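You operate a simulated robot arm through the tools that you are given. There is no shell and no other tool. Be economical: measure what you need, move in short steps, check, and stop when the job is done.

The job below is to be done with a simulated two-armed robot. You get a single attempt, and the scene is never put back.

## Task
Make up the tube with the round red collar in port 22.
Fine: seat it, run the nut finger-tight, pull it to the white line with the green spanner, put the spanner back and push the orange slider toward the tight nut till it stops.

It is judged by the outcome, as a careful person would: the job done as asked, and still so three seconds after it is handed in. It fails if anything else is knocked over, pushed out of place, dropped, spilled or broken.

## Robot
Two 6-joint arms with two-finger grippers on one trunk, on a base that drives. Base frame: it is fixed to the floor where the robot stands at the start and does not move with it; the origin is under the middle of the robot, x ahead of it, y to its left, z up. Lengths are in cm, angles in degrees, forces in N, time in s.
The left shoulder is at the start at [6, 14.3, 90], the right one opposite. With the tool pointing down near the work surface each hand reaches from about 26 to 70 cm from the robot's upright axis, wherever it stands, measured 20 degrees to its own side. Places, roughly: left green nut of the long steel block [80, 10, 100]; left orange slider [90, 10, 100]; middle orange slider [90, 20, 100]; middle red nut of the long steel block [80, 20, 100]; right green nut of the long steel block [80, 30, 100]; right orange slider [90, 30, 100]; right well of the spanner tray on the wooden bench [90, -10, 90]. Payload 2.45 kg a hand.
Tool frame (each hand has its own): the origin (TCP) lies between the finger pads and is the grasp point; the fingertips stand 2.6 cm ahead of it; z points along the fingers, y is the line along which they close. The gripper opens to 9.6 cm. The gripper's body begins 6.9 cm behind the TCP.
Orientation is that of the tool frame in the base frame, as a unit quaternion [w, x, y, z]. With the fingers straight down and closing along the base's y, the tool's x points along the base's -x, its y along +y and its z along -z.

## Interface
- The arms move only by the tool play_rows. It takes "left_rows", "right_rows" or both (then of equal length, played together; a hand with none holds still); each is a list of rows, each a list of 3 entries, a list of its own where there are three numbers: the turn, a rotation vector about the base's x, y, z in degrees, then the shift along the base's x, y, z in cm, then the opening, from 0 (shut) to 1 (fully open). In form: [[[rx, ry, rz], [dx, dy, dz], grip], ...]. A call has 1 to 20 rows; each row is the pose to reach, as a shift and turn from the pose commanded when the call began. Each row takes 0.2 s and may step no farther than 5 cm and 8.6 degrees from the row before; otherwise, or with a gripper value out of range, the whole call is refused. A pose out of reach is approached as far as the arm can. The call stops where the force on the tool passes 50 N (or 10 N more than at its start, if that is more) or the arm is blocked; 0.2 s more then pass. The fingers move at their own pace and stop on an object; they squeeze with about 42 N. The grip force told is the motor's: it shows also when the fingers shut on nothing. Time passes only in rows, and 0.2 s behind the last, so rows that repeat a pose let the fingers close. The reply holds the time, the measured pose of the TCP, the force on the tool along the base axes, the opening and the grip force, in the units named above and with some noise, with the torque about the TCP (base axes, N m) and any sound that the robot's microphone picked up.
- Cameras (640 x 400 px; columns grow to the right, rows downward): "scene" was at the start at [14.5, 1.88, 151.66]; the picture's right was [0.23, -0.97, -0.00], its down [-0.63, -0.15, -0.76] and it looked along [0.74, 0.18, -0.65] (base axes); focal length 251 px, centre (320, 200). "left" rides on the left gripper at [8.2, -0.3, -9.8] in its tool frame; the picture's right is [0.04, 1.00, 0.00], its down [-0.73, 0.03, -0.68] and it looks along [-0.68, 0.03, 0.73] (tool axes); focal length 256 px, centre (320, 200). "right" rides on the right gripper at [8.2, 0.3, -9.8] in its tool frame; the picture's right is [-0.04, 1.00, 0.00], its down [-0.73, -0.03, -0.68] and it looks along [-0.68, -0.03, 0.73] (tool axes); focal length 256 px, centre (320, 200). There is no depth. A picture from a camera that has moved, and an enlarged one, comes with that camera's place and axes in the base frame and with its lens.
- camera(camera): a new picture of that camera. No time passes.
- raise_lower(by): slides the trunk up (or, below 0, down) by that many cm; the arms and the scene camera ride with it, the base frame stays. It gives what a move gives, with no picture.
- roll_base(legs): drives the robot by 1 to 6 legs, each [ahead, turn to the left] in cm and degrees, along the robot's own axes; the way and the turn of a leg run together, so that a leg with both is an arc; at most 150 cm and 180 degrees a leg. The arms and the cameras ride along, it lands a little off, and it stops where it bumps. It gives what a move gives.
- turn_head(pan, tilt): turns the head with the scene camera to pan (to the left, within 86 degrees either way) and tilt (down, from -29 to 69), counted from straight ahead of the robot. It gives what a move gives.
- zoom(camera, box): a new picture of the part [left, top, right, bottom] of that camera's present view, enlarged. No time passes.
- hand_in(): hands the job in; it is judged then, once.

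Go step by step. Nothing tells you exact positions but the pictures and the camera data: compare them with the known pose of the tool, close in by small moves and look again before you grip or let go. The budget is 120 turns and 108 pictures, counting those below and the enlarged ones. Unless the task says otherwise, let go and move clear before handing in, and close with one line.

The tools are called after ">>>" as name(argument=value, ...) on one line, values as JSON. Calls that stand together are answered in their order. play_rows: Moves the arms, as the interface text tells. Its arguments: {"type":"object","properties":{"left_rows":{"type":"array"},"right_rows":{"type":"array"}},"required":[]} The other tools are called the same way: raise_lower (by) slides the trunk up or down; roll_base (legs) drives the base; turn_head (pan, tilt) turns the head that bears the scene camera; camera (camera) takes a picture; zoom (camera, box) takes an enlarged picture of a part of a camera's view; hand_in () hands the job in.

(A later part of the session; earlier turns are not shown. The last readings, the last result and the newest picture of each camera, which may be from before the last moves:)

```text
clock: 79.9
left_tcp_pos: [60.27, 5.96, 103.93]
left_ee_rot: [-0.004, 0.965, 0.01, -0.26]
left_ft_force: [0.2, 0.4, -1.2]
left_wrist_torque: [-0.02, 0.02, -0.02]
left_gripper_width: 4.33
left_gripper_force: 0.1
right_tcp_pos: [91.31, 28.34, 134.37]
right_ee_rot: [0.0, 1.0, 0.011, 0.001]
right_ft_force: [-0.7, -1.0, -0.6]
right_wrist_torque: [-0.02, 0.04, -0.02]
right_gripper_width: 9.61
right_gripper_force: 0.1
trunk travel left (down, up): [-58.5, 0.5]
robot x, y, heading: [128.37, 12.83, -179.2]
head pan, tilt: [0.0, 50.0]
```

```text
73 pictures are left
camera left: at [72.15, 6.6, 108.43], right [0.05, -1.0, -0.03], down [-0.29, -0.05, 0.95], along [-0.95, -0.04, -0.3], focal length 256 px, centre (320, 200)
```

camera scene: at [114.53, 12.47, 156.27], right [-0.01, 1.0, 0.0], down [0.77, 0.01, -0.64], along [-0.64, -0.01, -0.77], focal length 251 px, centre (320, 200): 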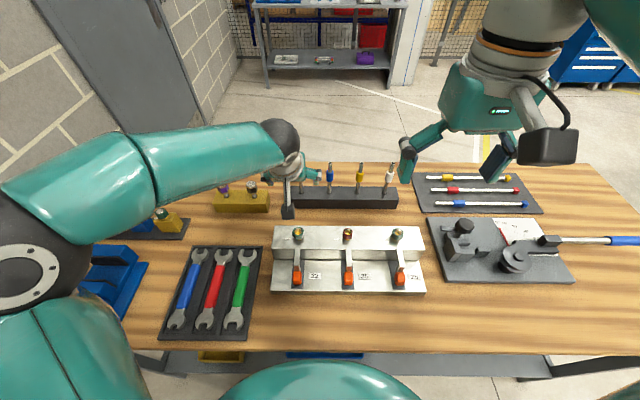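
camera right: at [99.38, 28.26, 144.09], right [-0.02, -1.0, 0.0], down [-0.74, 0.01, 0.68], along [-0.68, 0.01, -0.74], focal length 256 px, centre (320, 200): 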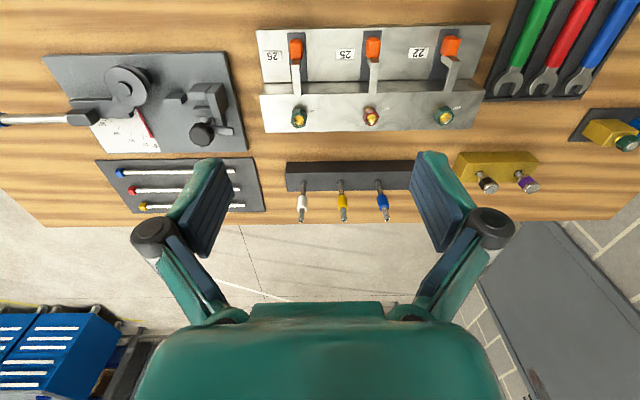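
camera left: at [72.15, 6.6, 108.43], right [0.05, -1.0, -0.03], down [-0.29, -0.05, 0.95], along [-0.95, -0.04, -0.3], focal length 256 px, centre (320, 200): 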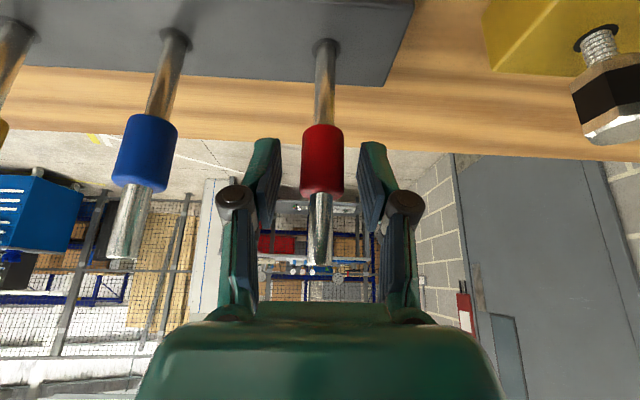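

The collar is centred between the fingers, so I'll close and lift straight up.

>>> play_rows(left_rows=[[[0, 0, 0], [0, 0, 0], 0], [[0, 0, 0], [0, 0, 0], 0], [[0, 0, 0], [0, 0, 0], 0], [[0, 0, 0], [0, 0, 1.5], 0], [[0, 0, 0], [0, 0, 4], 0], [[0, 0, 0], [0, 0, 7], 0], [[0, 0, 0], [0, 0, 9.5], 0]])

>>> camera(camera="left")

>>> camera(camera="right")

```text
clock: 81.5
left_tcp_pos: [60.16, 5.92, 113.76]
left_ee_rot: [-0.003, 0.966, 0.01, -0.259]
left_ft_force: [0.5, -0.9, -1.2]
left_wrist_torque: [-0.01, 0.03, 0.0]
left_gripper_width: 2.17
left_gripper_force: 41.9
right_tcp_pos: [91.23, 28.37, 134.3]
right_ee_rot: [-0.001, 1.0, 0.011, 0.001]
right_ft_force: [-0.2, -0.3, 0.6]
right_wrist_torque: [0.0, -0.04, 0.01]
right_gripper_width: 9.58
right_gripper_force: 0.2
trunk travel left (down, up): [-58.5, 0.5]
robot x, y, heading: [128.56, 12.71, -179.2]
head pan, tilt: [0.0, 50.0]
```

```text
72 pictures are left
camera left: at [72.09, 6.43, 118.04], right [0.05, -1.0, -0.03], down [-0.29, -0.04, 0.95], along [-0.95, -0.04, -0.3], focal length 256 px, centre (320, 200)
```

left: 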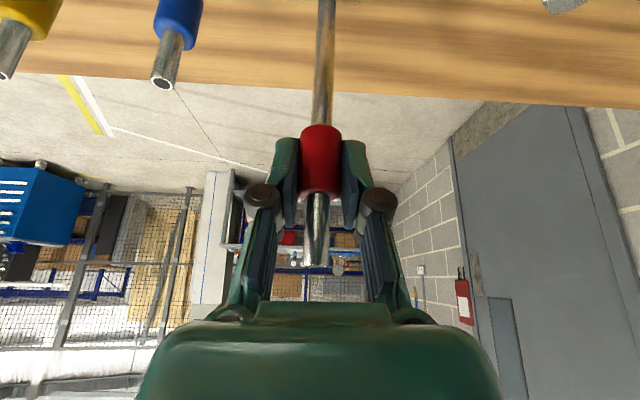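

```text
71 pictures are left
camera right: at [99.42, 28.27, 144.1], right [-0.02, -1.0, 0.0], down [-0.74, 0.01, 0.68], along [-0.68, 0.01, -0.74], focal length 256 px, centre (320, 200)
```

right: 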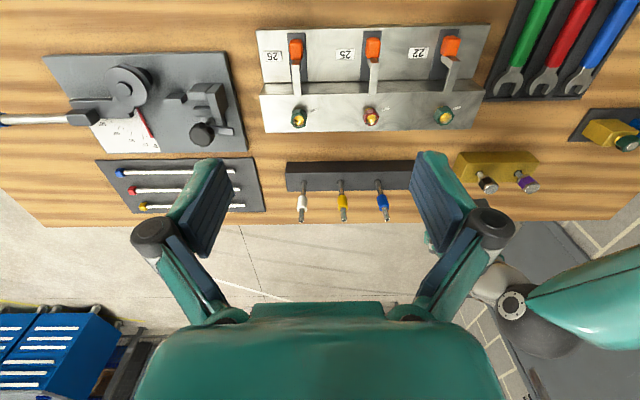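

I hold the tube by its collar. I'll lift it higher and bring it back over port 22, while turning the right hand to watch from the +y side.

>>> play_rows(left_rows=[[[0, 0, 0], [0, 0, 2], 0], [[0, 0, 0], [0, 0, 4], 0], [[0, 0, 0], [0, 0, 6.2], 0], [[0, 0, 0], [2.5, 0, 6.2], 0], [[0, 0, 0], [5, 0, 6.2], 0], [[0, 0, 0], [7.5, 0.1, 6.2], 0], [[0, 0, 0], [10, 0.2, 6.2], 0], [[0, 0, 0], [12.5, 0.3, 6.2], 0], [[0, 0, 0], [15, 0.4, 6.2], 0], [[0, 0, 0], [17, 0.4, 6.2], 0], [[0, 0, 0], [19, 0.4, 6.2], 0], [[0, 0, 0], [19, 0.4, 6.2], 0]], right_rows=[[[0, 0, 8], [-0.5, 0, 0], 1], [[0, 0, 16], [-1, 0, 0], 1], [[0, 0, 24], [-2, 0, -2], 1], [[0, 0, 32], [-3, 0, -4], 1], [[0, 0, 40], [-4, 0, -7], 1], [[0, 0, 48], [-5, 0, -10], 1], [[0, 0, 56], [-6, 0, -13], 1], [[0, 0, 64], [-7, 0, -16], 1], [[0, 0, 72], [-8, 0, -18], 1], [[0, 0, 80], [-9, 0, -20], 1], [[0, 0, 86], [-10, 0, -22], 1], [[0, 0, 90], [-11, 0, -24], 1]])

>>> camera(camera="right")

>>> camera(camera="scene")

```text
clock: 84.1
left_tcp_pos: [79.34, 5.98, 119.74]
left_ee_rot: [-0.003, 0.966, 0.009, -0.259]
left_ft_force: [-1.6, -0.8, -2.1]
left_wrist_torque: [0.0, -0.04, 0.0]
left_gripper_width: 2.17
left_gripper_force: 42.1
right_tcp_pos: [80.27, 28.41, 110.11]
right_ee_rot: [0.0, 0.699, 0.716, -0.001]
right_ft_force: [-0.3, -0.2, -0.5]
right_wrist_torque: [0.03, -0.01, -0.05]
right_gripper_width: 9.6
right_gripper_force: 0.1
trunk travel left (down, up): [-58.5, 0.5]
robot x, y, heading: [128.38, 12.74, -179.2]
head pan, tilt: [0.0, 50.0]
```

```text
70 pictures are left
camera right: at [80.41, 36.58, 119.89], right [1.0, -0.02, 0.0], down [-0.01, -0.73, 0.68], along [-0.01, -0.68, -0.73], focal length 256 px, centre (320, 200)
```

right: 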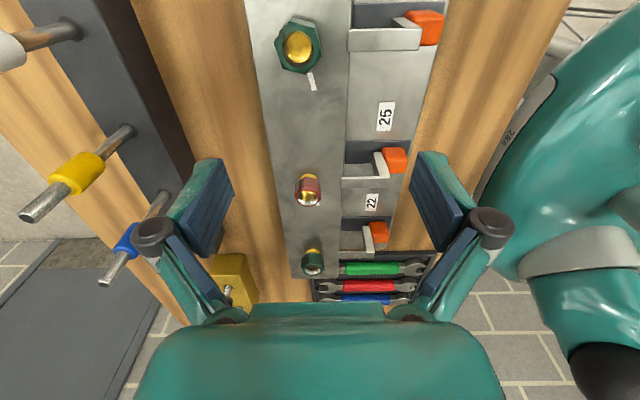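

```text
69 pictures are left
camera scene: at [114.52, 12.46, 156.27], right [-0.01, 1.0, 0.0], down [0.77, 0.01, -0.64], along [-0.64, -0.01, -0.77], focal length 251 px, centre (320, 200)
```

scene: 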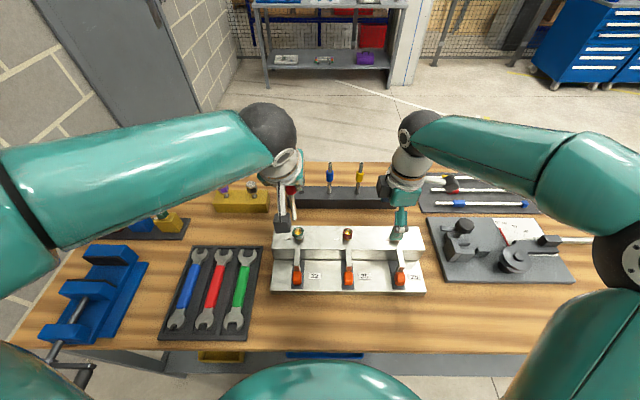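

I'll tilt the right hand so its camera looks more level at the tube tip and nut.

>>> play_rows(right_rows=[[[-7.5, 0, 0], [0, 0, 0], 1], [[-15, 0, 0], [0, 0, 0.5], 1], [[-22.5, 0, 0], [0, 0, 1], 1], [[-30, 0, 0], [0, 0, 1], 1], [[-30, 0, 0], [0, 0, 1], 1]])

>>> camera(camera="right")

>>> zoom(camera="scene", box=[250, 165, 350, 255])

```text
clock: 85.3
left_tcp_pos: [79.37, 6.0, 119.84]
left_ee_rot: [-0.003, 0.966, 0.01, -0.259]
left_ft_force: [-0.3, -0.2, -0.9]
left_wrist_torque: [-0.04, 0.0, -0.01]
left_gripper_width: 2.17
left_gripper_force: 42.4
right_tcp_pos: [80.32, 28.3, 111.32]
right_ee_rot: [0.181, 0.676, 0.69, -0.185]
right_ft_force: [-0.8, -0.3, 0.2]
right_wrist_torque: [0.01, -0.02, -0.01]
right_gripper_width: 9.59
right_gripper_force: 0.1
trunk travel left (down, up): [-58.5, 0.5]
robot x, y, heading: [128.49, 12.69, -179.5]
head pan, tilt: [0.0, 50.0]
```

```text
68 pictures are left
camera right: at [80.47, 40.35, 115.64], right [1.0, -0.02, 0.01], down [-0.01, -0.3, 0.96], along [-0.01, -0.95, -0.3], focal length 256 px, centre (320, 200)
```

right: 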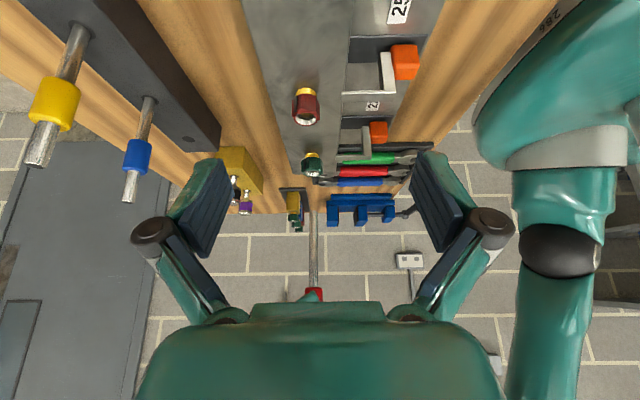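

```text
4.44 times, centred on (300, 210) of scene
camera zoom: at [114.69, 12.42, 156.29], right [-0.01, 1.0, 0.0], down [0.77, 0.01, -0.64], along [-0.64, -0.01, -0.77], focal length 1115 px, centre (409, 156)
```

zoom: 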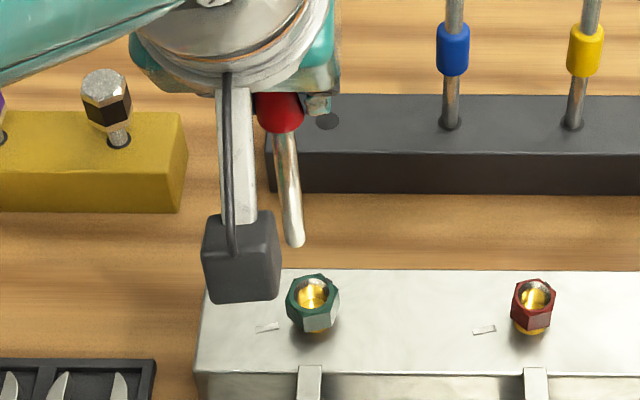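

>>> zoom(camera="right", box=[270, 130, 360, 220])

```text
4.44 times, centred on (315, 175) of right
camera zoom: at [80.47, 40.35, 115.64], right [1.0, -0.02, 0.01], down [-0.01, -0.3, 0.96], along [-0.01, -0.95, -0.3], focal length 1138 px, centre (342, 311)
```

zoom: 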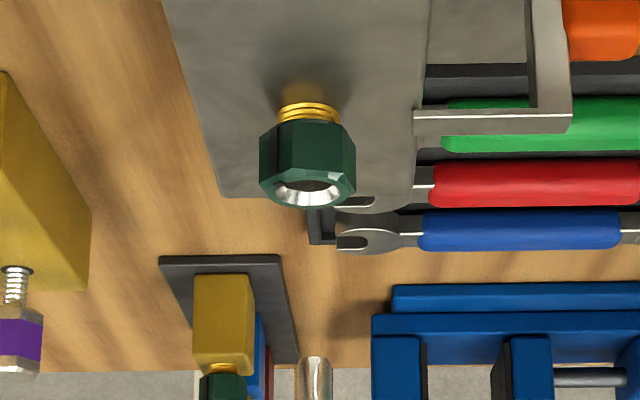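

The tip reads about (79.2, 5.55, 106.3) against the nut at (79.1, 6.3, top ≈101), with a slight lean of 1.8°. I'll correct that and descend to just above the nut.

>>> play_rows(left_rows=[[[1.8, 0, 0], [-0.1, 0.35, 0], 0], [[1.8, 0, 0], [-0.1, 0.35, -1.5], 0], [[1.8, 0, 0], [-0.1, 0.35, -3], 0], [[1.8, 0, 0], [-0.1, 0.35, -4], 0], [[1.8, 0, 0], [-0.1, 0.35, -4], 0]])

>>> zoom(camera="right", box=[270, 130, 360, 220])

>>> zoom(camera="scene", box=[250, 180, 340, 260])

```text
clock: 86.5
left_tcp_pos: [79.26, 6.59, 115.56]
left_ee_rot: [-0.018, 0.966, 0.014, -0.259]
left_ft_force: [0.1, -0.4, -1.5]
left_wrist_torque: [0.0, -0.02, -0.01]
left_gripper_width: 2.16
left_gripper_force: 41.9
right_tcp_pos: [80.35, 28.36, 111.33]
right_ee_rot: [0.18, 0.676, 0.691, -0.184]
right_ft_force: [-0.9, -0.4, -0.3]
right_wrist_torque: [0.01, -0.02, 0.02]
right_gripper_width: 9.6
right_gripper_force: 0.1
trunk travel left (down, up): [-58.5, 0.5]
robot x, y, heading: [128.2, 12.57, -179.5]
head pan, tilt: [0.0, 50.0]
```

```text
4.44 times, centred on (315, 175) of right
camera zoom: at [80.46, 40.37, 115.64], right [1.0, -0.02, 0.01], down [-0.01, -0.3, 0.95], along [-0.01, -0.95, -0.3], focal length 1138 px, centre (342, 311)
```

zoom: 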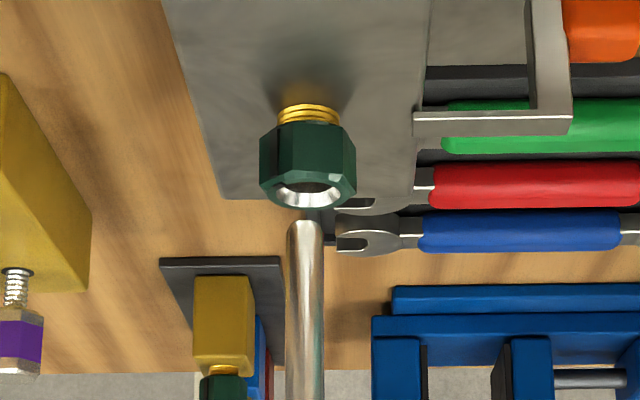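

```text
5.00 times, centred on (295, 220) of scene
camera zoom: at [114.67, 12.45, 156.29], right [-0.01, 1.0, 0.0], down [0.77, 0.01, -0.64], along [-0.64, -0.01, -0.77], focal length 1254 px, centre (445, 100)
```

zoom: 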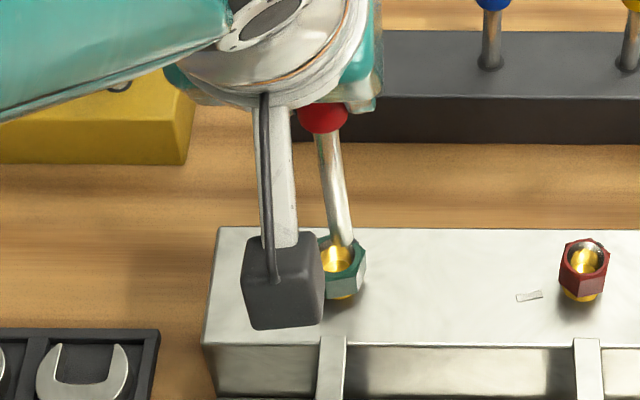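

The tip is centred over the nut within a millimetre or so. I'll take out half the lean correction and lower it into the nut slowly, watching force.

>>> play_rows(left_rows=[[[-0.8, 0, 0], [0.08, 0.19, 0], 0], [[-0.8, 0, 0], [0.08, 0.19, -0.4], 0], [[-0.8, 0, 0], [0.08, 0.19, -0.8], 0], [[-0.8, 0, 0], [0.08, 0.19, -1.2], 0], [[-0.8, 0, 0], [0.08, 0.19, -1.6], 0], [[-0.8, 0, 0], [0.08, 0.19, -2], 0]])

>>> zoom(camera="right", box=[270, 130, 360, 220])

>>> zoom(camera="scene", box=[250, 180, 340, 260])

```text
clock: 87.9
left_tcp_pos: [79.22, 6.63, 113.77]
left_ee_rot: [-0.012, 0.965, 0.012, -0.26]
left_ft_force: [-1.2, -1.1, 1.1]
left_wrist_torque: [-0.28, 0.14, 0.02]
left_gripper_width: 2.17
left_gripper_force: 42.1
right_tcp_pos: [80.32, 28.17, 111.29]
right_ee_rot: [0.181, 0.676, 0.69, -0.184]
right_ft_force: [0.4, 0.1, -1.0]
right_wrist_torque: [-0.01, -0.02, 0.02]
right_gripper_width: 9.58
right_gripper_force: 0.1
trunk travel left (down, up): [-58.5, 0.5]
robot x, y, heading: [128.08, 12.34, -179.6]
head pan, tilt: [0.0, 50.0]
```

```text
4.44 times, centred on (315, 175) of right
camera zoom: at [80.46, 40.33, 115.66], right [1.0, -0.02, 0.01], down [-0.01, -0.3, 0.95], along [-0.01, -0.95, -0.3], focal length 1138 px, centre (342, 311)
```

zoom: 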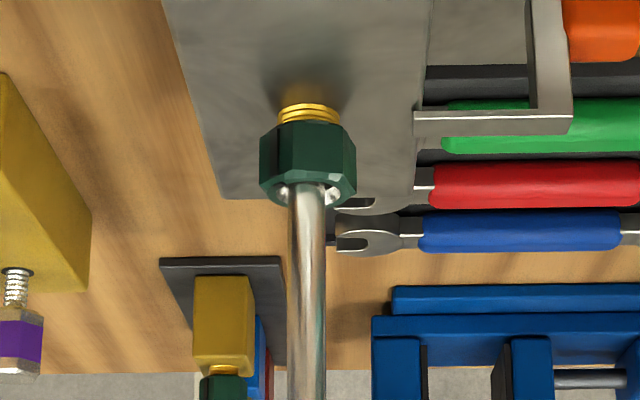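

```text
5.00 times, centred on (295, 220) of scene
camera zoom: at [114.67, 12.4, 156.29], right [-0.01, 1.0, 0.0], down [0.77, 0.01, -0.64], along [-0.64, -0.01, -0.77], focal length 1254 px, centre (445, 100)
```

zoom: 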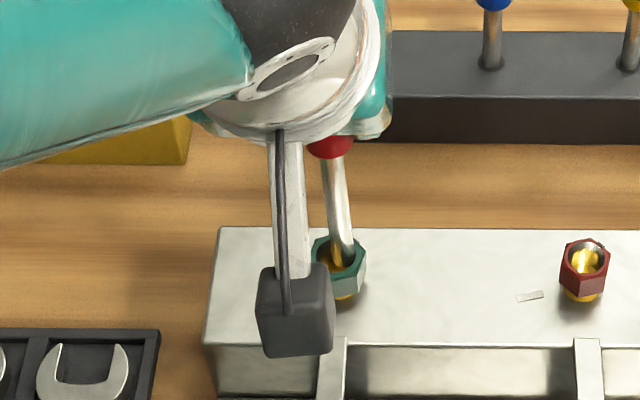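

The tip has entered the nut with slight side loading. I'll nudge it −y a bit and keep lowering.

>>> play_rows(left_rows=[[[0, 0, 0], [-0.07, -0.15, 0], 0], [[0, 0, 0], [-0.07, -0.15, -0.4], 0], [[0, 0, 0], [-0.07, -0.15, -0.8], 0], [[0, 0, 0], [-0.07, -0.15, -1.2], 0], [[0, 0, 0], [-0.07, -0.15, -1.6], 0], [[0, 0, 0], [-0.07, -0.15, -2], 0], [[0, 0, 0], [-0.07, -0.15, -2.4], 0]])

>>> camera(camera="right")

```text
clock: 89.5
left_tcp_pos: [79.12, 6.51, 111.45]
left_ee_rot: [-0.012, 0.965, 0.012, -0.26]
left_ft_force: [-1.5, -4.3, 2.4]
left_wrist_torque: [-0.53, 0.18, 0.02]
left_gripper_width: 2.16
left_gripper_force: 42.1
right_tcp_pos: [80.2, 28.29, 111.38]
right_ee_rot: [0.18, 0.676, 0.69, -0.184]
right_ft_force: [0.4, -0.2, -0.2]
right_wrist_torque: [-0.02, -0.02, 0.01]
right_gripper_width: 9.59
right_gripper_force: 0.1
trunk travel left (down, up): [-58.5, 0.5]
robot x, y, heading: [128.14, 12.78, -179.6]
head pan, tilt: [0.0, 50.0]
```

```text
61 pictures are left
camera right: at [80.47, 40.31, 115.66], right [1.0, -0.02, 0.01], down [-0.01, -0.3, 0.95], along [-0.01, -0.95, -0.3], focal length 256 px, centre (320, 200)
```

right: 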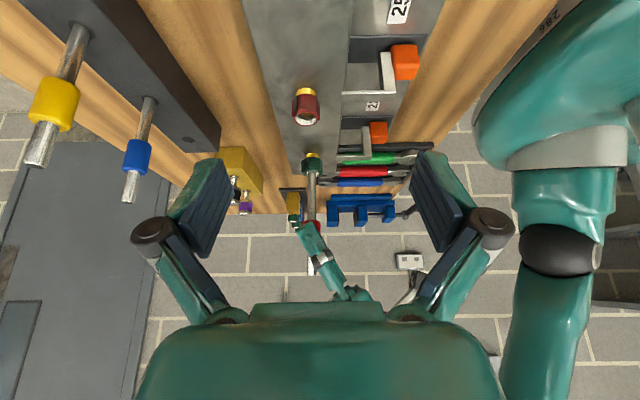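

It's going in with a mild side load of about 4 N, so I'll ease the tip toward −y and continue until it bottoms.

>>> play_rows(left_rows=[[[-0.6, 0, 0], [-0.05, -0.15, 0], 0], [[-0.6, 0, 0], [-0.05, -0.15, -0.4], 0], [[-0.6, 0, 0], [-0.05, -0.15, -0.8], 0], [[-0.6, 0, 0], [-0.05, -0.15, -1.2], 0], [[-0.6, 0, 0], [-0.05, -0.15, -1.6], 0], [[-0.6, 0, 0], [-0.05, -0.15, -2], 0], [[-0.6, 0, 0], [-0.05, -0.15, -2.4], 0], [[-0.6, 0, 0], [-0.05, -0.15, -2.8], 0]])

>>> zoom(camera="right", box=[260, 120, 380, 260])

```text
clock: 91.3
left_tcp_pos: [79.2, 6.46, 108.59]
left_ee_rot: [-0.007, 0.965, 0.012, -0.262]
left_ft_force: [1.2, -1.1, 12.8]
left_wrist_torque: [-0.31, -0.12, 0.05]
left_gripper_width: 2.15
left_gripper_force: 42.3
right_tcp_pos: [80.41, 28.32, 111.28]
right_ee_rot: [0.18, 0.676, 0.69, -0.186]
right_ft_force: [0.5, 0.0, -0.4]
right_wrist_torque: [0.01, 0.0, 0.03]
right_gripper_width: 9.59
right_gripper_force: 0.0
trunk travel left (down, up): [-58.5, 0.5]
robot x, y, heading: [128.26, 12.9, -179.3]
head pan, tilt: [0.0, 50.0]
```

```text
2.86 times, centred on (320, 190) of right
camera zoom: at [80.57, 40.35, 115.73], right [1.0, -0.02, 0.01], down [-0.01, -0.3, 0.95], along [-0.01, -0.95, -0.3], focal length 731 px, centre (320, 229)
```

zoom: 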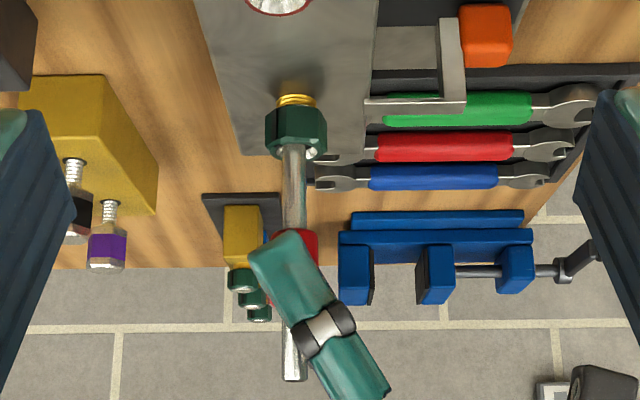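

Vertical force is now 13 N, so it may be bottoming. I'll press a little further in fine steps to confirm it's seated.

>>> play_rows(left_rows=[[[0, 0, 0], [0, -0.05, -0.15], 0], [[0, 0, 0], [0, -0.05, -0.3], 0], [[0, 0, 0], [0, -0.05, -0.45], 0], [[0, 0, 0], [0, -0.05, -0.6], 0], [[0, 0, 0], [0, -0.05, -0.75], 0], [[0, 0, 0], [0, -0.05, -0.9], 0], [[0, 0, 0], [0, -0.05, -1.05], 0], [[0, 0, 0], [0, -0.05, -1.2], 0]])

```text
clock: 93.1
left_tcp_pos: [79.22, 6.42, 107.54]
left_ee_rot: [-0.007, 0.965, 0.011, -0.262]
left_ft_force: [-0.2, -2.1, 29.2]
left_wrist_torque: [-0.17, 0.13, 0.02]
left_gripper_width: 2.08
left_gripper_force: 42.2
right_tcp_pos: [80.5, 28.39, 111.3]
right_ee_rot: [0.181, 0.675, 0.691, -0.185]
right_ft_force: [-0.2, 0.8, -0.4]
right_wrist_torque: [0.0, 0.0, -0.02]
right_gripper_width: 9.58
right_gripper_force: 0.0
trunk travel left (down, up): [-58.5, 0.5]
robot x, y, heading: [128.58, 12.93, -179.3]
head pan, tilt: [0.0, 50.0]
```

>>> zoom(camera="right", box=[260, 120, 380, 260])

>>> camera(camera="left")

```text
2.86 times, centred on (320, 190) of right
camera zoom: at [80.67, 40.37, 115.74], right [1.0, -0.02, 0.01], down [-0.01, -0.3, 0.95], along [-0.01, -0.95, -0.3], focal length 731 px, centre (320, 229)
```

zoom: 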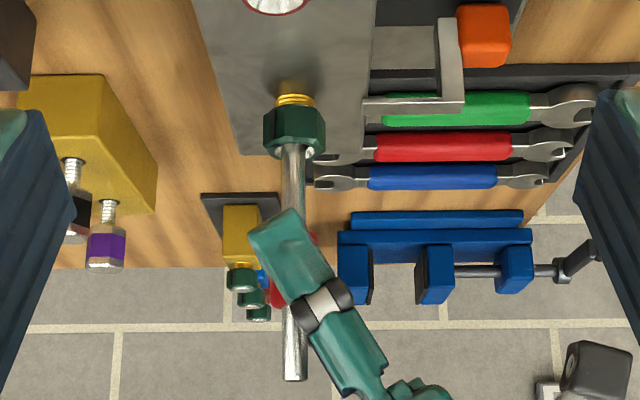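

```text
58 pictures are left
camera left: at [91.15, 6.94, 111.96], right [0.05, -1.0, -0.04], down [-0.29, -0.05, 0.96], along [-0.96, -0.04, -0.29], focal length 256 px, centre (320, 200)
```

left: 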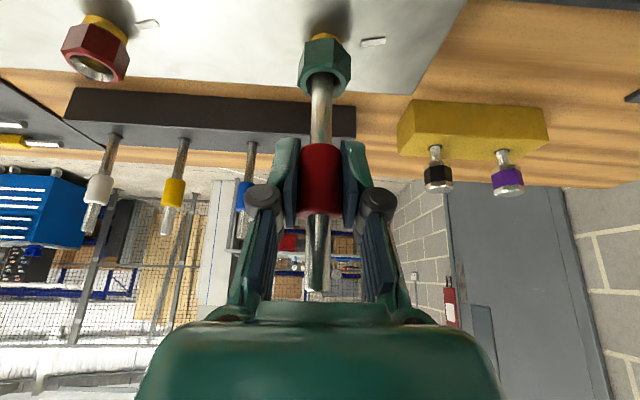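

The fingers slid on the collar while the tube top stayed put at about 29 N, so the tube is bottomed in the port. I'll open a little and slide straight down astride the tube to the nut.

>>> play_rows(left_rows=[[[0, 0, 0], [0, 0, 0], 0.42], [[0, 0, 0], [0, 0, 0], 0.42], [[0, 0, 0], [0, 0, 0], 0.42], [[0, 0, 0], [0, 0, -1.5], 0.42], [[0, 0, 0], [0, 0, -3], 0.42], [[0, 0, 0], [0, 0, -4.5], 0.42], [[0, 0, 0], [0, 0, -5], 0.42]])

>>> camera(camera="left")

>>> zoom(camera="right", box=[260, 120, 380, 260])

```text
clock: 94.4
left_tcp_pos: [78.3, 6.38, 105.74]
left_ee_rot: [-0.012, 0.962, 0.012, -0.274]
left_ft_force: [1.5, -1.0, 25.8]
left_wrist_torque: [-0.06, -0.42, -0.02]
left_gripper_width: 4.07
left_gripper_force: 0.1
right_tcp_pos: [80.17, 28.44, 111.34]
right_ee_rot: [0.181, 0.676, 0.69, -0.185]
right_ft_force: [0.4, -0.2, -0.1]
right_wrist_torque: [-0.04, -0.03, 0.02]
right_gripper_width: 9.61
right_gripper_force: 0.1
trunk travel left (down, up): [-58.5, 0.5]
robot x, y, heading: [128.02, 12.63, -179.3]
head pan, tilt: [0.0, 50.0]
stopped in row 6 (left hand): the force on the tool passed its limit at 62 N (the readings are from after the stop); the commanded pose is now the measured one
```

```text
57 pictures are left
camera left: at [90.39, 6.93, 109.72], right [0.05, -1.0, -0.05], down [-0.26, -0.06, 0.96], along [-0.96, -0.04, -0.27], focal length 256 px, centre (320, 200)
```

left: 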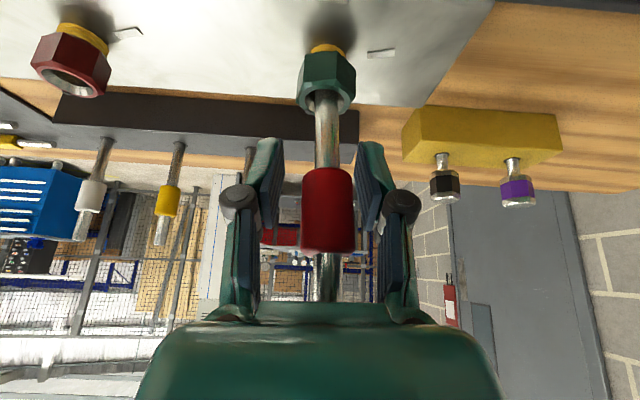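

```text
2.86 times, centred on (320, 190) of right
camera zoom: at [80.5, 40.37, 115.7], right [1.0, -0.02, 0.01], down [-0.01, -0.3, 0.95], along [-0.01, -0.95, -0.3], focal length 731 px, centre (320, 229)
```

zoom: 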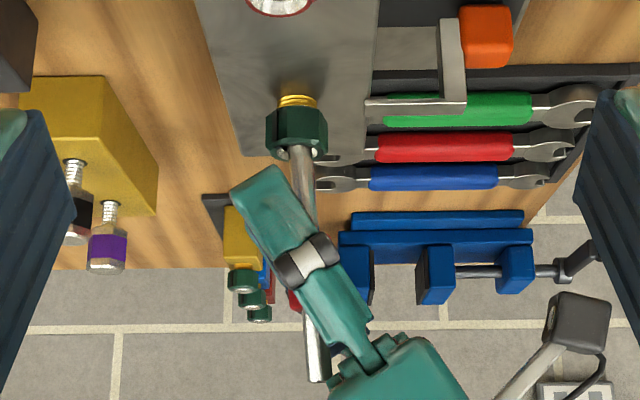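

The palm corner touched the tube's top, so I need a flatter approach to the nut. I'll back off the way I came, then retreat horizontally and check that the tube still stands right.

>>> play_rows(left_rows=[[[0, -1, 0], [0.5, 0, 0.8], 0.42], [[0, -1, 0], [0.9, 0, 1.8], 0.42], [[0, -1, 0], [3, 0, 1.8], 0.42], [[0, -1, 0], [6, 0, 1.8], 0.42], [[0, -1, 0], [9, 0, 1.8], 0.42], [[0, -1, 0], [12, 0, 1.8], 0.42]])

>>> zoom(camera="right", box=[260, 120, 380, 260])

>>> camera(camera="left")

```text
clock: 95.8
left_tcp_pos: [90.86, 6.18, 106.89]
left_ee_rot: [-0.011, 0.965, 0.013, -0.262]
left_ft_force: [-0.2, 0.4, 0.3]
left_wrist_torque: [-0.02, -0.01, -0.03]
left_gripper_width: 4.02
left_gripper_force: 0.0
right_tcp_pos: [80.35, 28.4, 111.28]
right_ee_rot: [0.18, 0.676, 0.69, -0.185]
right_ft_force: [1.0, -0.3, 0.7]
right_wrist_torque: [0.03, 0.0, -0.03]
right_gripper_width: 9.61
right_gripper_force: 0.0
trunk travel left (down, up): [-58.5, 0.5]
robot x, y, heading: [128.19, 12.79, -179.3]
head pan, tilt: [0.0, 50.0]
```

```text
2.86 times, centred on (320, 190) of right
camera zoom: at [80.54, 40.36, 115.72], right [1.0, -0.02, 0.01], down [-0.01, -0.3, 0.95], along [-0.01, -0.95, -0.3], focal length 731 px, centre (320, 229)
```

zoom: 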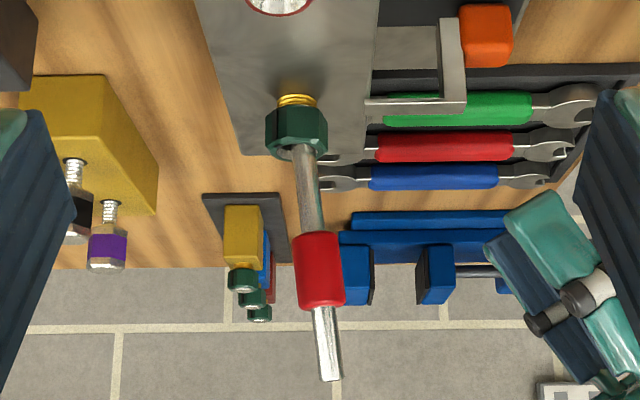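

```text
54 pictures are left
camera left: at [102.68, 6.69, 111.39], right [0.05, -1.0, -0.05], down [-0.29, -0.06, 0.96], along [-0.96, -0.04, -0.29], focal length 256 px, centre (320, 200)
```

left: 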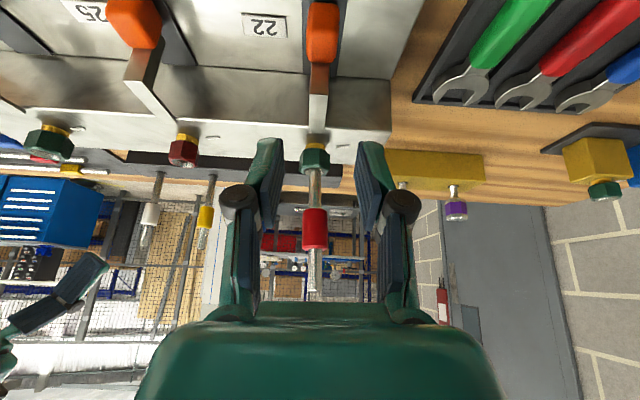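

The tube now leans about 8° toward +x because the fit is loose. The right hand can hold it upright from the +y side while the left turns the nut, so I'll bring the right hand in to the collar.

>>> play_rows(right_rows=[[[0, 0, 0], [-0.5, -4, 0], 0.55], [[0, 0, 0], [-0.8, -8, 0], 0.55], [[0, 0, 0], [-0.8, -12, -0.3], 0.55], [[0, 0, 0], [-0.8, -15, -0.6], 0.55], [[0, 0, 0], [-0.8, -18, -1.2], 0.55], [[0, 0, 0], [-0.8, -20.5, -2], 0.55], [[0, 0, 0], [-0.8, -22.2, -3], 0.55], [[0, 0, 0], [-0.8, -22.2, -3.2], 0.55]])

>>> camera(camera="right")

>>> camera(camera="left")

```text
clock: 97.6
left_tcp_pos: [90.6, 6.26, 106.98]
left_ee_rot: [-0.01, 0.965, 0.011, -0.262]
left_ft_force: [0.1, -0.5, -0.7]
left_wrist_torque: [-0.04, -0.03, -0.06]
left_gripper_width: 4.04
left_gripper_force: 0.1
right_tcp_pos: [79.47, 6.17, 108.05]
right_ee_rot: [0.182, 0.675, 0.691, -0.185]
right_ft_force: [0.3, 0.0, -0.5]
right_wrist_torque: [-0.03, 0.0, 0.02]
right_gripper_width: 5.27
right_gripper_force: 0.2
trunk travel left (down, up): [-58.5, 0.5]
robot x, y, heading: [128.17, 12.45, -179.3]
head pan, tilt: [0.0, 50.0]
```

```text
53 pictures are left
camera right: at [79.67, 18.19, 112.48], right [1.0, -0.02, 0.01], down [-0.01, -0.3, 0.95], along [-0.01, -0.95, -0.3], focal length 256 px, centre (320, 200)
```

right: 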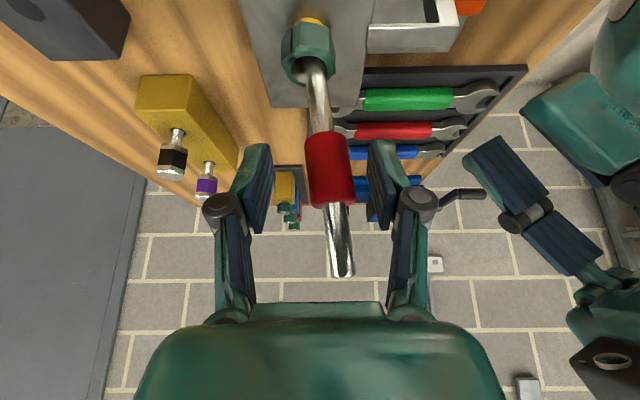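

```text
52 pictures are left
camera left: at [102.6, 6.73, 111.37], right [0.05, -1.0, -0.05], down [-0.29, -0.06, 0.96], along [-0.96, -0.04, -0.29], focal length 256 px, centre (320, 200)
```

left: 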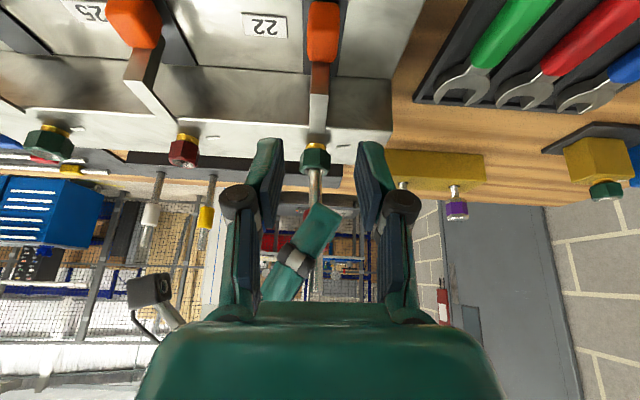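

The collar sits between the right fingers. I'll close to straighten the tube, centre it over the port and press down gently.

>>> play_rows(right_rows=[[[0, 0, 0], [0, 0, 0], 0], [[0, 0, 0], [0, 0, 0], 0], [[0, 0, 0], [0, 0, 0], 0], [[0, 0, 0], [-0.15, 0.1, 0], 0], [[0, 0, 0], [-0.3, 0.2, 0], 0], [[0, 0, 0], [-0.3, 0.2, -0.15], 0], [[0, 0, 0], [-0.3, 0.2, -0.3], 0]])

>>> camera(camera="right")

```text
clock: 99.2
left_tcp_pos: [90.74, 6.06, 107.06]
left_ee_rot: [-0.01, 0.965, 0.012, -0.262]
left_ft_force: [-0.1, 0.0, 0.6]
left_wrist_torque: [-0.03, 0.0, 0.02]
left_gripper_width: 4.05
left_gripper_force: 0.2
right_tcp_pos: [79.24, 6.21, 108.01]
right_ee_rot: [0.18, 0.676, 0.69, -0.187]
right_ft_force: [2.2, -4.5, 15.5]
right_wrist_torque: [-0.57, -0.25, 0.03]
right_gripper_width: 2.13
right_gripper_force: 42.4
trunk travel left (down, up): [-58.5, 0.5]
robot x, y, heading: [128.03, 12.85, -179.3]
head pan, tilt: [0.0, 50.0]
```

```text
51 pictures are left
camera right: at [79.48, 18.22, 112.44], right [1.0, -0.02, 0.01], down [-0.01, -0.3, 0.96], along [-0.01, -0.96, -0.3], focal length 256 px, centre (320, 200)
```

right: 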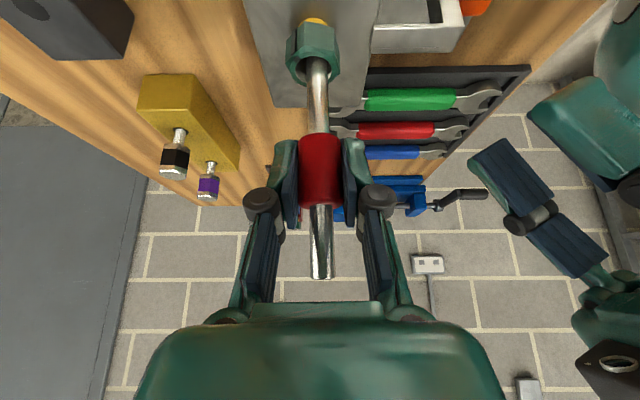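

The tube is upright and seated with 15 N on it. I'll relax its side load, and flatten the left hand to about 55° at a standoff in front of the nut.

>>> play_rows(left_rows=[[[0, 6, 0], [-1, 0.1, 0], 0.42], [[0, 12, 0], [-2, 0.2, 0], 0.42], [[0, 18, 0], [-3, 0.3, -0.5], 0.42], [[0, 24.6, 0], [-4.2, 0.3, -1], 0.42]], right_rows=[[[0, 0, 0], [-0.1, -0.12, 0], 0], [[0, 0, 0], [-0.1, -0.12, 0], 0], [[0, 0, 0], [-0.1, -0.12, 0], 0], [[0, 0, 0], [-0.1, -0.12, 0], 0]])

>>> camera(camera="left")

>>> zoom(camera="scene", box=[240, 170, 380, 270])

```text
clock: 100.2
left_tcp_pos: [85.55, 7.4, 106.57]
left_ee_rot: [-0.013, 0.888, 0.009, -0.46]
left_ft_force: [0.1, -0.9, 0.4]
left_wrist_torque: [-0.01, -0.03, -0.01]
left_gripper_width: 4.04
left_gripper_force: 0.1
left hand out of reach, approached as far as the arm can: row 4
right_tcp_pos: [79.13, 6.21, 108.05]
right_ee_rot: [0.179, 0.676, 0.69, -0.187]
right_ft_force: [0.7, -1.8, 27.3]
right_wrist_torque: [-0.18, 0.01, 0.03]
right_gripper_width: 2.17
right_gripper_force: 41.7
trunk travel left (down, up): [-58.5, 0.5]
robot x, y, heading: [128.54, 13.01, -179.3]
head pan, tilt: [0.0, 50.0]
```

```text
50 pictures are left
camera left: at [98.24, 7.93, 105.53], right [0.03, -1.0, -0.06], down [0.13, -0.06, 0.99], along [-0.99, -0.04, 0.13], focal length 256 px, centre (320, 200)
```

left: 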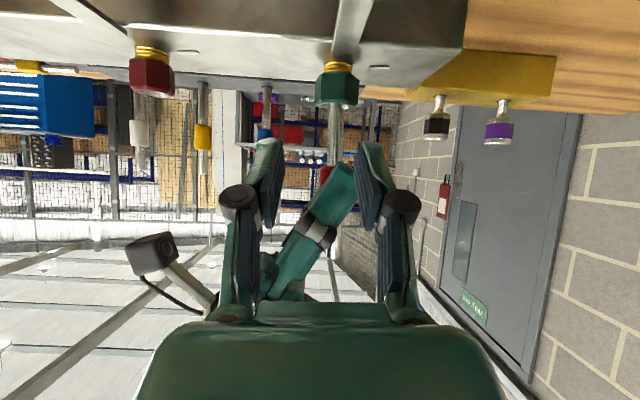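

```text
4.00 times, centred on (310, 220) of scene
camera zoom: at [114.87, 12.47, 156.32], right [-0.01, 1.0, 0.0], down [0.77, 0.01, -0.64], along [-0.64, -0.01, -0.77], focal length 1003 px, centre (360, 120)
```

zoom: 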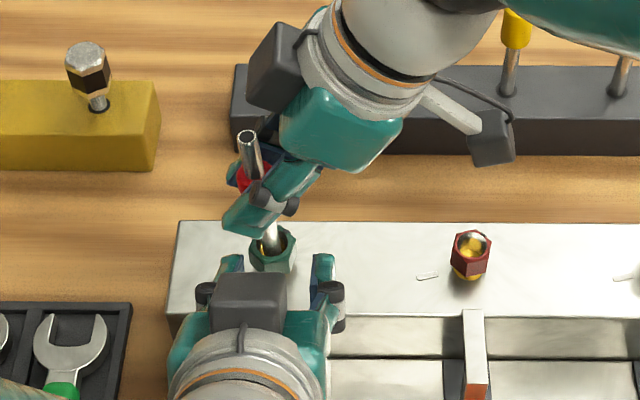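

The left hand can just about manage this flatter tilt, but its y is off by 1 cm. I'll straighten the tube's slight −y lean with the right hand and bring the left fingers in around the nut.

>>> play_rows(left_rows=[[[0, 0, 0], [-1, -1, -0.5], 0.42], [[0, 0, 0], [-2.5, -1, -1.8], 0.42], [[0, 0, 0], [-4, -1, -3.3], 0.42], [[0, 0, 0], [-5.3, -1, -4.7], 0.42], [[0, 0, 0], [-6.4, -1, -5.7], 0.42], [[0, 0, 0], [-6.4, -1, -5.7], 0.42]], right_rows=[[[-1, 0, 0], [0, 0.2, 0.1], 0], [[-2.3, 0, 0], [0, 0.5, 0.1], 0], [[-2.3, 0, 0], [0, 0.5, 0.1], 0], [[-2.3, 0, 0], [0, 0.5, 0.1], 0], [[-2.3, 0, 0], [0, 0.5, 0.1], 0], [[-2.3, 0, 0], [0, 0.5, 0.1], 0]])

>>> camera(camera="left")

>>> camera(camera="right")

```text
clock: 101.6
left_tcp_pos: [78.94, 6.5, 100.96]
left_ee_rot: [-0.012, 0.887, 0.01, -0.462]
left_ft_force: [0.4, -0.3, 5.5]
left_wrist_torque: [-0.16, 0.07, 0.03]
left_gripper_width: 4.07
left_gripper_force: 0.3
right_tcp_pos: [79.27, 6.65, 108.04]
right_ee_rot: [0.194, 0.672, 0.687, -0.197]
right_ft_force: [-1.0, -2.0, 16.3]
right_wrist_torque: [-0.27, 0.04, 0.02]
right_gripper_width: 2.1
right_gripper_force: 41.9
trunk travel left (down, up): [-58.5, 0.5]
robot x, y, heading: [128.58, 12.82, -179.4]
head pan, tilt: [0.0, 50.0]
```

```text
48 pictures are left
camera left: at [91.63, 6.96, 99.97], right [0.03, -1.0, -0.06], down [0.14, -0.06, 0.99], along [-0.99, -0.04, 0.14], focal length 256 px, centre (320, 200)
```

left: 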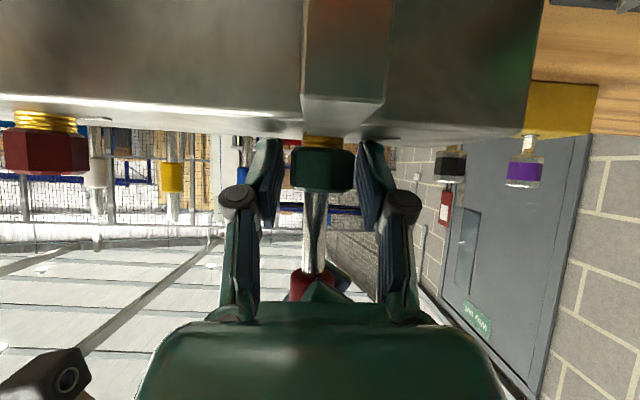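

```text
47 pictures are left
camera right: at [79.35, 18.86, 111.86], right [1.0, -0.02, 0.01], down [-0.01, -0.26, 0.97], along [-0.01, -0.97, -0.26], focal length 256 px, centre (320, 200)
```

right: 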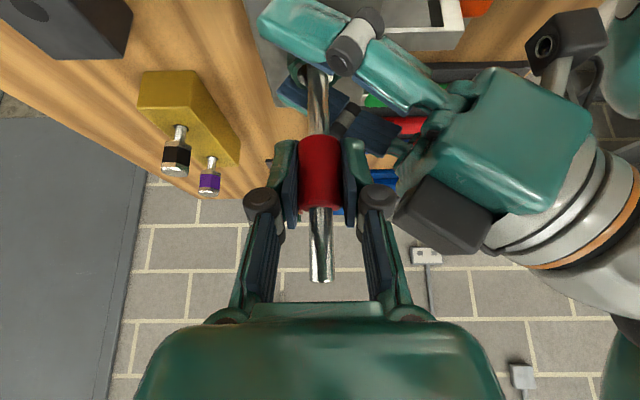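

The left fingers straddle the nut, whose flats face ±y, so the grip direction is right. I'll raise 0.3 cm off the block, close on the nut and turn it 60° clockwise.

>>> play_rows(left_rows=[[[0, 0, 0], [0.1, -0.05, 0.3], 0.42], [[0, 0, 0], [0.1, -0.05, 0.3], 0], [[0, 0, 0], [0.1, -0.05, 0.3], 0], [[0, 0, 0], [0.1, -0.05, 0.3], 0], [[0, 0, -8.5], [0.1, -0.05, 0.3], 0], [[0, 0, -17], [0.1, -0.05, 0.3], 0], [[0, 0, -25.5], [0.1, -0.05, 0.3], 0], [[0, 0, -34], [0.1, -0.05, 0.3], 0], [[0, 0, -42.5], [0.1, -0.05, 0.3], 0], [[0, 0, -51], [0.1, -0.05, 0.3], 0], [[0, 0, -59.5], [0.1, -0.05, 0.3], 0]])

>>> zoom(camera="scene", box=[240, 170, 380, 270])

```text
clock: 103.2
left_tcp_pos: [79.1, 6.36, 101.84]
left_ee_rot: [-0.087, 0.883, -0.134, -0.441]
left_ft_force: [-10.9, -39.0, -10.9]
left_wrist_torque: [-1.28, 0.09, 0.07]
left_gripper_width: 2.76
left_gripper_force: 44.8
left hand out of reach, approached as far as the arm can: row 7
right_tcp_pos: [78.99, 6.58, 107.94]
right_ee_rot: [0.195, 0.672, 0.686, -0.198]
right_ft_force: [2.2, -4.1, -0.2]
right_wrist_torque: [-0.58, -0.12, -0.02]
right_gripper_width: 2.09
right_gripper_force: 41.8
trunk travel left (down, up): [-58.5, 0.5]
robot x, y, heading: [128.65, 12.69, -179.0]
head pan, tilt: [0.0, 50.0]
stopped in row 7 (left hand): the force on the tool passed its limit at 94 N (the readings are from after the stop); the commanded pose is now the measured one
```

```text
4.00 times, centred on (310, 220) of scene
camera zoom: at [114.58, 12.26, 156.22], right [-0.01, 1.0, 0.0], down [0.77, 0.01, -0.64], along [-0.64, -0.01, -0.77], focal length 1003 px, centre (360, 120)
```

zoom: 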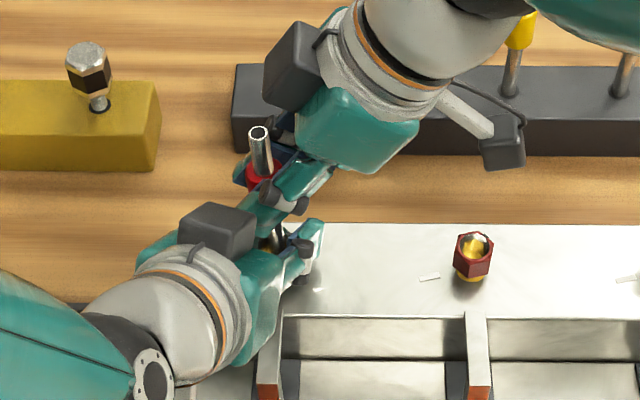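

The left hand hit its joint limit and came against the right hand here. I'll open the left hand and back it off, then open the right and withdraw, and see how the tube stands on its own.

>>> play_rows(left_rows=[[[0, 0, 0], [0, 0, 0], 0.45], [[0, 0, 0], [0, 0, 0], 0.45], [[0, 0, 3], [0.5, -0.2, 0.3], 0.45], [[0, 0, 6], [2, -0.4, 1.3], 0.45], [[0, 0, 9], [4.5, -0.4, 3], 0.45], [[0, -6, 12], [7, -0.4, 5], 0.45], [[0, -12, 15], [9.5, -0.4, 7], 0.45], [[0, -18, 17], [12, -0.4, 10], 0.45]])

>>> play_rows(right_rows=[[[0, 0, 0], [0, 0, 0], 0.5], [[0, 0, 0], [0, 0, 0], 0.5], [[0, 0, 0], [0, 0, 0], 0.5], [[0, 0, 0], [0, 1.5, 0.8], 0.5], [[0, 0, 0], [0, 4, 2], 0.5], [[0, 0, 0], [0, 8, 3], 0.5], [[0, 0, 0], [0, 12, 3], 0.5], [[0, 0, 0], [0, 16, 3], 0.5], [[0, 0, 0], [0, 20, 3], 0.5]])

>>> zoom(camera="right", box=[260, 110, 380, 250])

>>> zoom(camera="scene", box=[240, 170, 380, 270])

```text
clock: 105.0
left_tcp_pos: [91.24, 6.55, 112.1]
left_ee_rot: [-0.044, 0.951, 0.005, -0.307]
left_ft_force: [0.7, 0.7, 0.1]
left_wrist_torque: [0.02, -0.01, -0.01]
left_gripper_width: 4.32
left_gripper_force: 0.0
left hand out of reach, approached as far as the arm can: row 5
right_tcp_pos: [78.97, 6.72, 108.06]
right_ee_rot: [0.194, 0.672, 0.687, -0.199]
right_ft_force: [0.0, -6.5, 0.2]
right_wrist_torque: [-0.82, -0.02, 0.0]
right_gripper_width: 2.09
right_gripper_force: 41.9
trunk travel left (down, up): [-58.5, 0.5]
robot x, y, heading: [128.03, 12.84, -179.1]
head pan, tilt: [0.0, 50.0]
```

```text
clock: 107.0
left_tcp_pos: [91.15, 6.6, 112.08]
left_ee_rot: [-0.044, 0.951, 0.004, -0.307]
left_ft_force: [0.3, 0.3, -0.3]
left_wrist_torque: [-0.02, 0.0, 0.06]
left_gripper_width: 4.31
left_gripper_force: 0.2
right_tcp_pos: [79.27, 27.01, 111.16]
right_ee_rot: [0.195, 0.672, 0.686, -0.199]
right_ft_force: [-0.9, 0.5, -0.7]
right_wrist_torque: [0.0, 0.01, -0.02]
right_gripper_width: 4.81
right_gripper_force: 0.0
trunk travel left (down, up): [-58.5, 0.5]
robot x, y, heading: [128.11, 12.75, -179.3]
head pan, tilt: [0.0, 50.0]
```

```text
2.86 times, centred on (320, 180) of right
camera zoom: at [79.46, 39.19, 114.99], right [1.0, -0.02, 0.01], down [-0.01, -0.26, 0.97], along [-0.01, -0.97, -0.26], focal length 731 px, centre (320, 257)
```

zoom: 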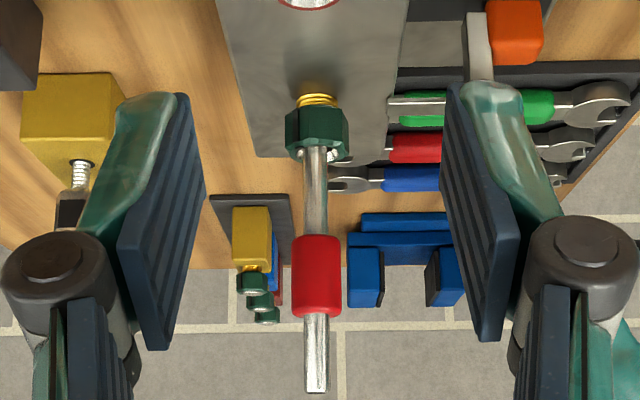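

```text
4.00 times, centred on (310, 220) of scene
camera zoom: at [114.67, 12.53, 156.29], right [-0.01, 1.0, 0.0], down [0.77, 0.01, -0.64], along [-0.64, -0.01, -0.77], focal length 1003 px, centre (360, 120)
```

zoom: 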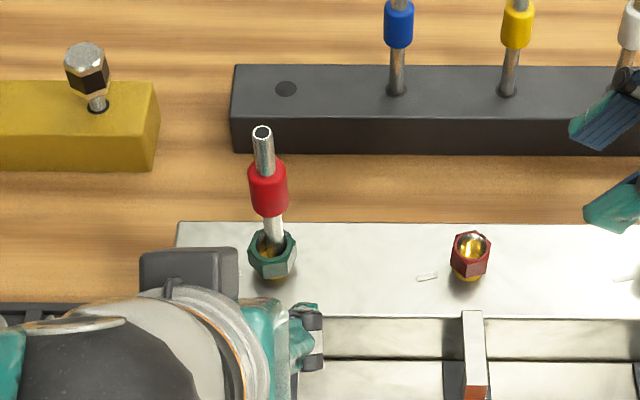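

The tube now stands nearly upright on its own, seated. I'll back the base off 9 cm so the left arm has room to swing a nearly flat hand.

>>> roll_base(legs=[[-9, 0]])

>>> play_rows(left_rows=[[[-1.2, 3, 0.3], [-2, 0, 0], 0.45], [[-2.5, 6, 0.6], [-4.5, 0, 0], 0.45], [[-3.7, 9, 0.8], [-7, 0, -1], 0.45], [[-4.9, 12.2, 1.1], [-9.5, 0, -2], 0.45], [[-4.9, 12.2, 1.1], [-12, 0, -3.5], 0.45], [[-4.9, 12.2, 1.1], [-14, 0, -4.7], 0.45], [[-4.9, 12.2, 1.1], [-14, 0, -4.7], 0.45]])

>>> camera(camera="left")

```text
clock: 108.1
left_tcp_pos: [100.03, 6.79, 112.04]
left_ee_rot: [-0.044, 0.95, 0.003, -0.308]
left_ft_force: [0.7, -0.4, 0.2]
left_wrist_torque: [0.01, 0.04, 0.01]
left_gripper_width: 4.29
left_gripper_force: 0.0
right_tcp_pos: [88.34, 27.23, 111.25]
right_ee_rot: [0.193, 0.673, 0.686, -0.199]
right_ft_force: [1.1, 0.0, 0.8]
right_wrist_torque: [0.02, 0.04, -0.03]
right_gripper_width: 4.81
right_gripper_force: 0.0
trunk travel left (down, up): [-58.5, 0.5]
robot x, y, heading: [137.13, 12.83, -179.4]
head pan, tilt: [0.0, 50.0]
```

```text
clock: 109.7
left_tcp_pos: [85.87, 6.66, 107.44]
left_ee_rot: [-0.002, 0.914, -0.006, -0.406]
left_ft_force: [-0.3, -0.2, -0.8]
left_wrist_torque: [-0.01, -0.03, 0.02]
left_gripper_width: 4.3
left_gripper_force: 0.2
right_tcp_pos: [88.23, 27.29, 111.16]
right_ee_rot: [0.193, 0.673, 0.685, -0.199]
right_ft_force: [0.4, 0.4, 0.1]
right_wrist_torque: [-0.01, 0.01, 0.0]
right_gripper_width: 4.82
right_gripper_force: 0.0
trunk travel left (down, up): [-58.5, 0.5]
robot x, y, heading: [137.13, 12.82, -179.8]
head pan, tilt: [0.0, 50.0]
```

```text
43 pictures are left
camera left: at [98.57, 6.97, 108.02], right [0.01, -1.0, -0.03], down [0.01, -0.03, 1.0], along [-1.0, -0.01, 0.01], focal length 256 px, centre (320, 200)
```

left: 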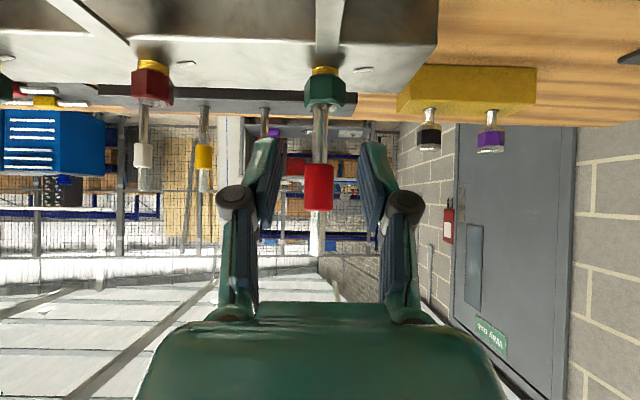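

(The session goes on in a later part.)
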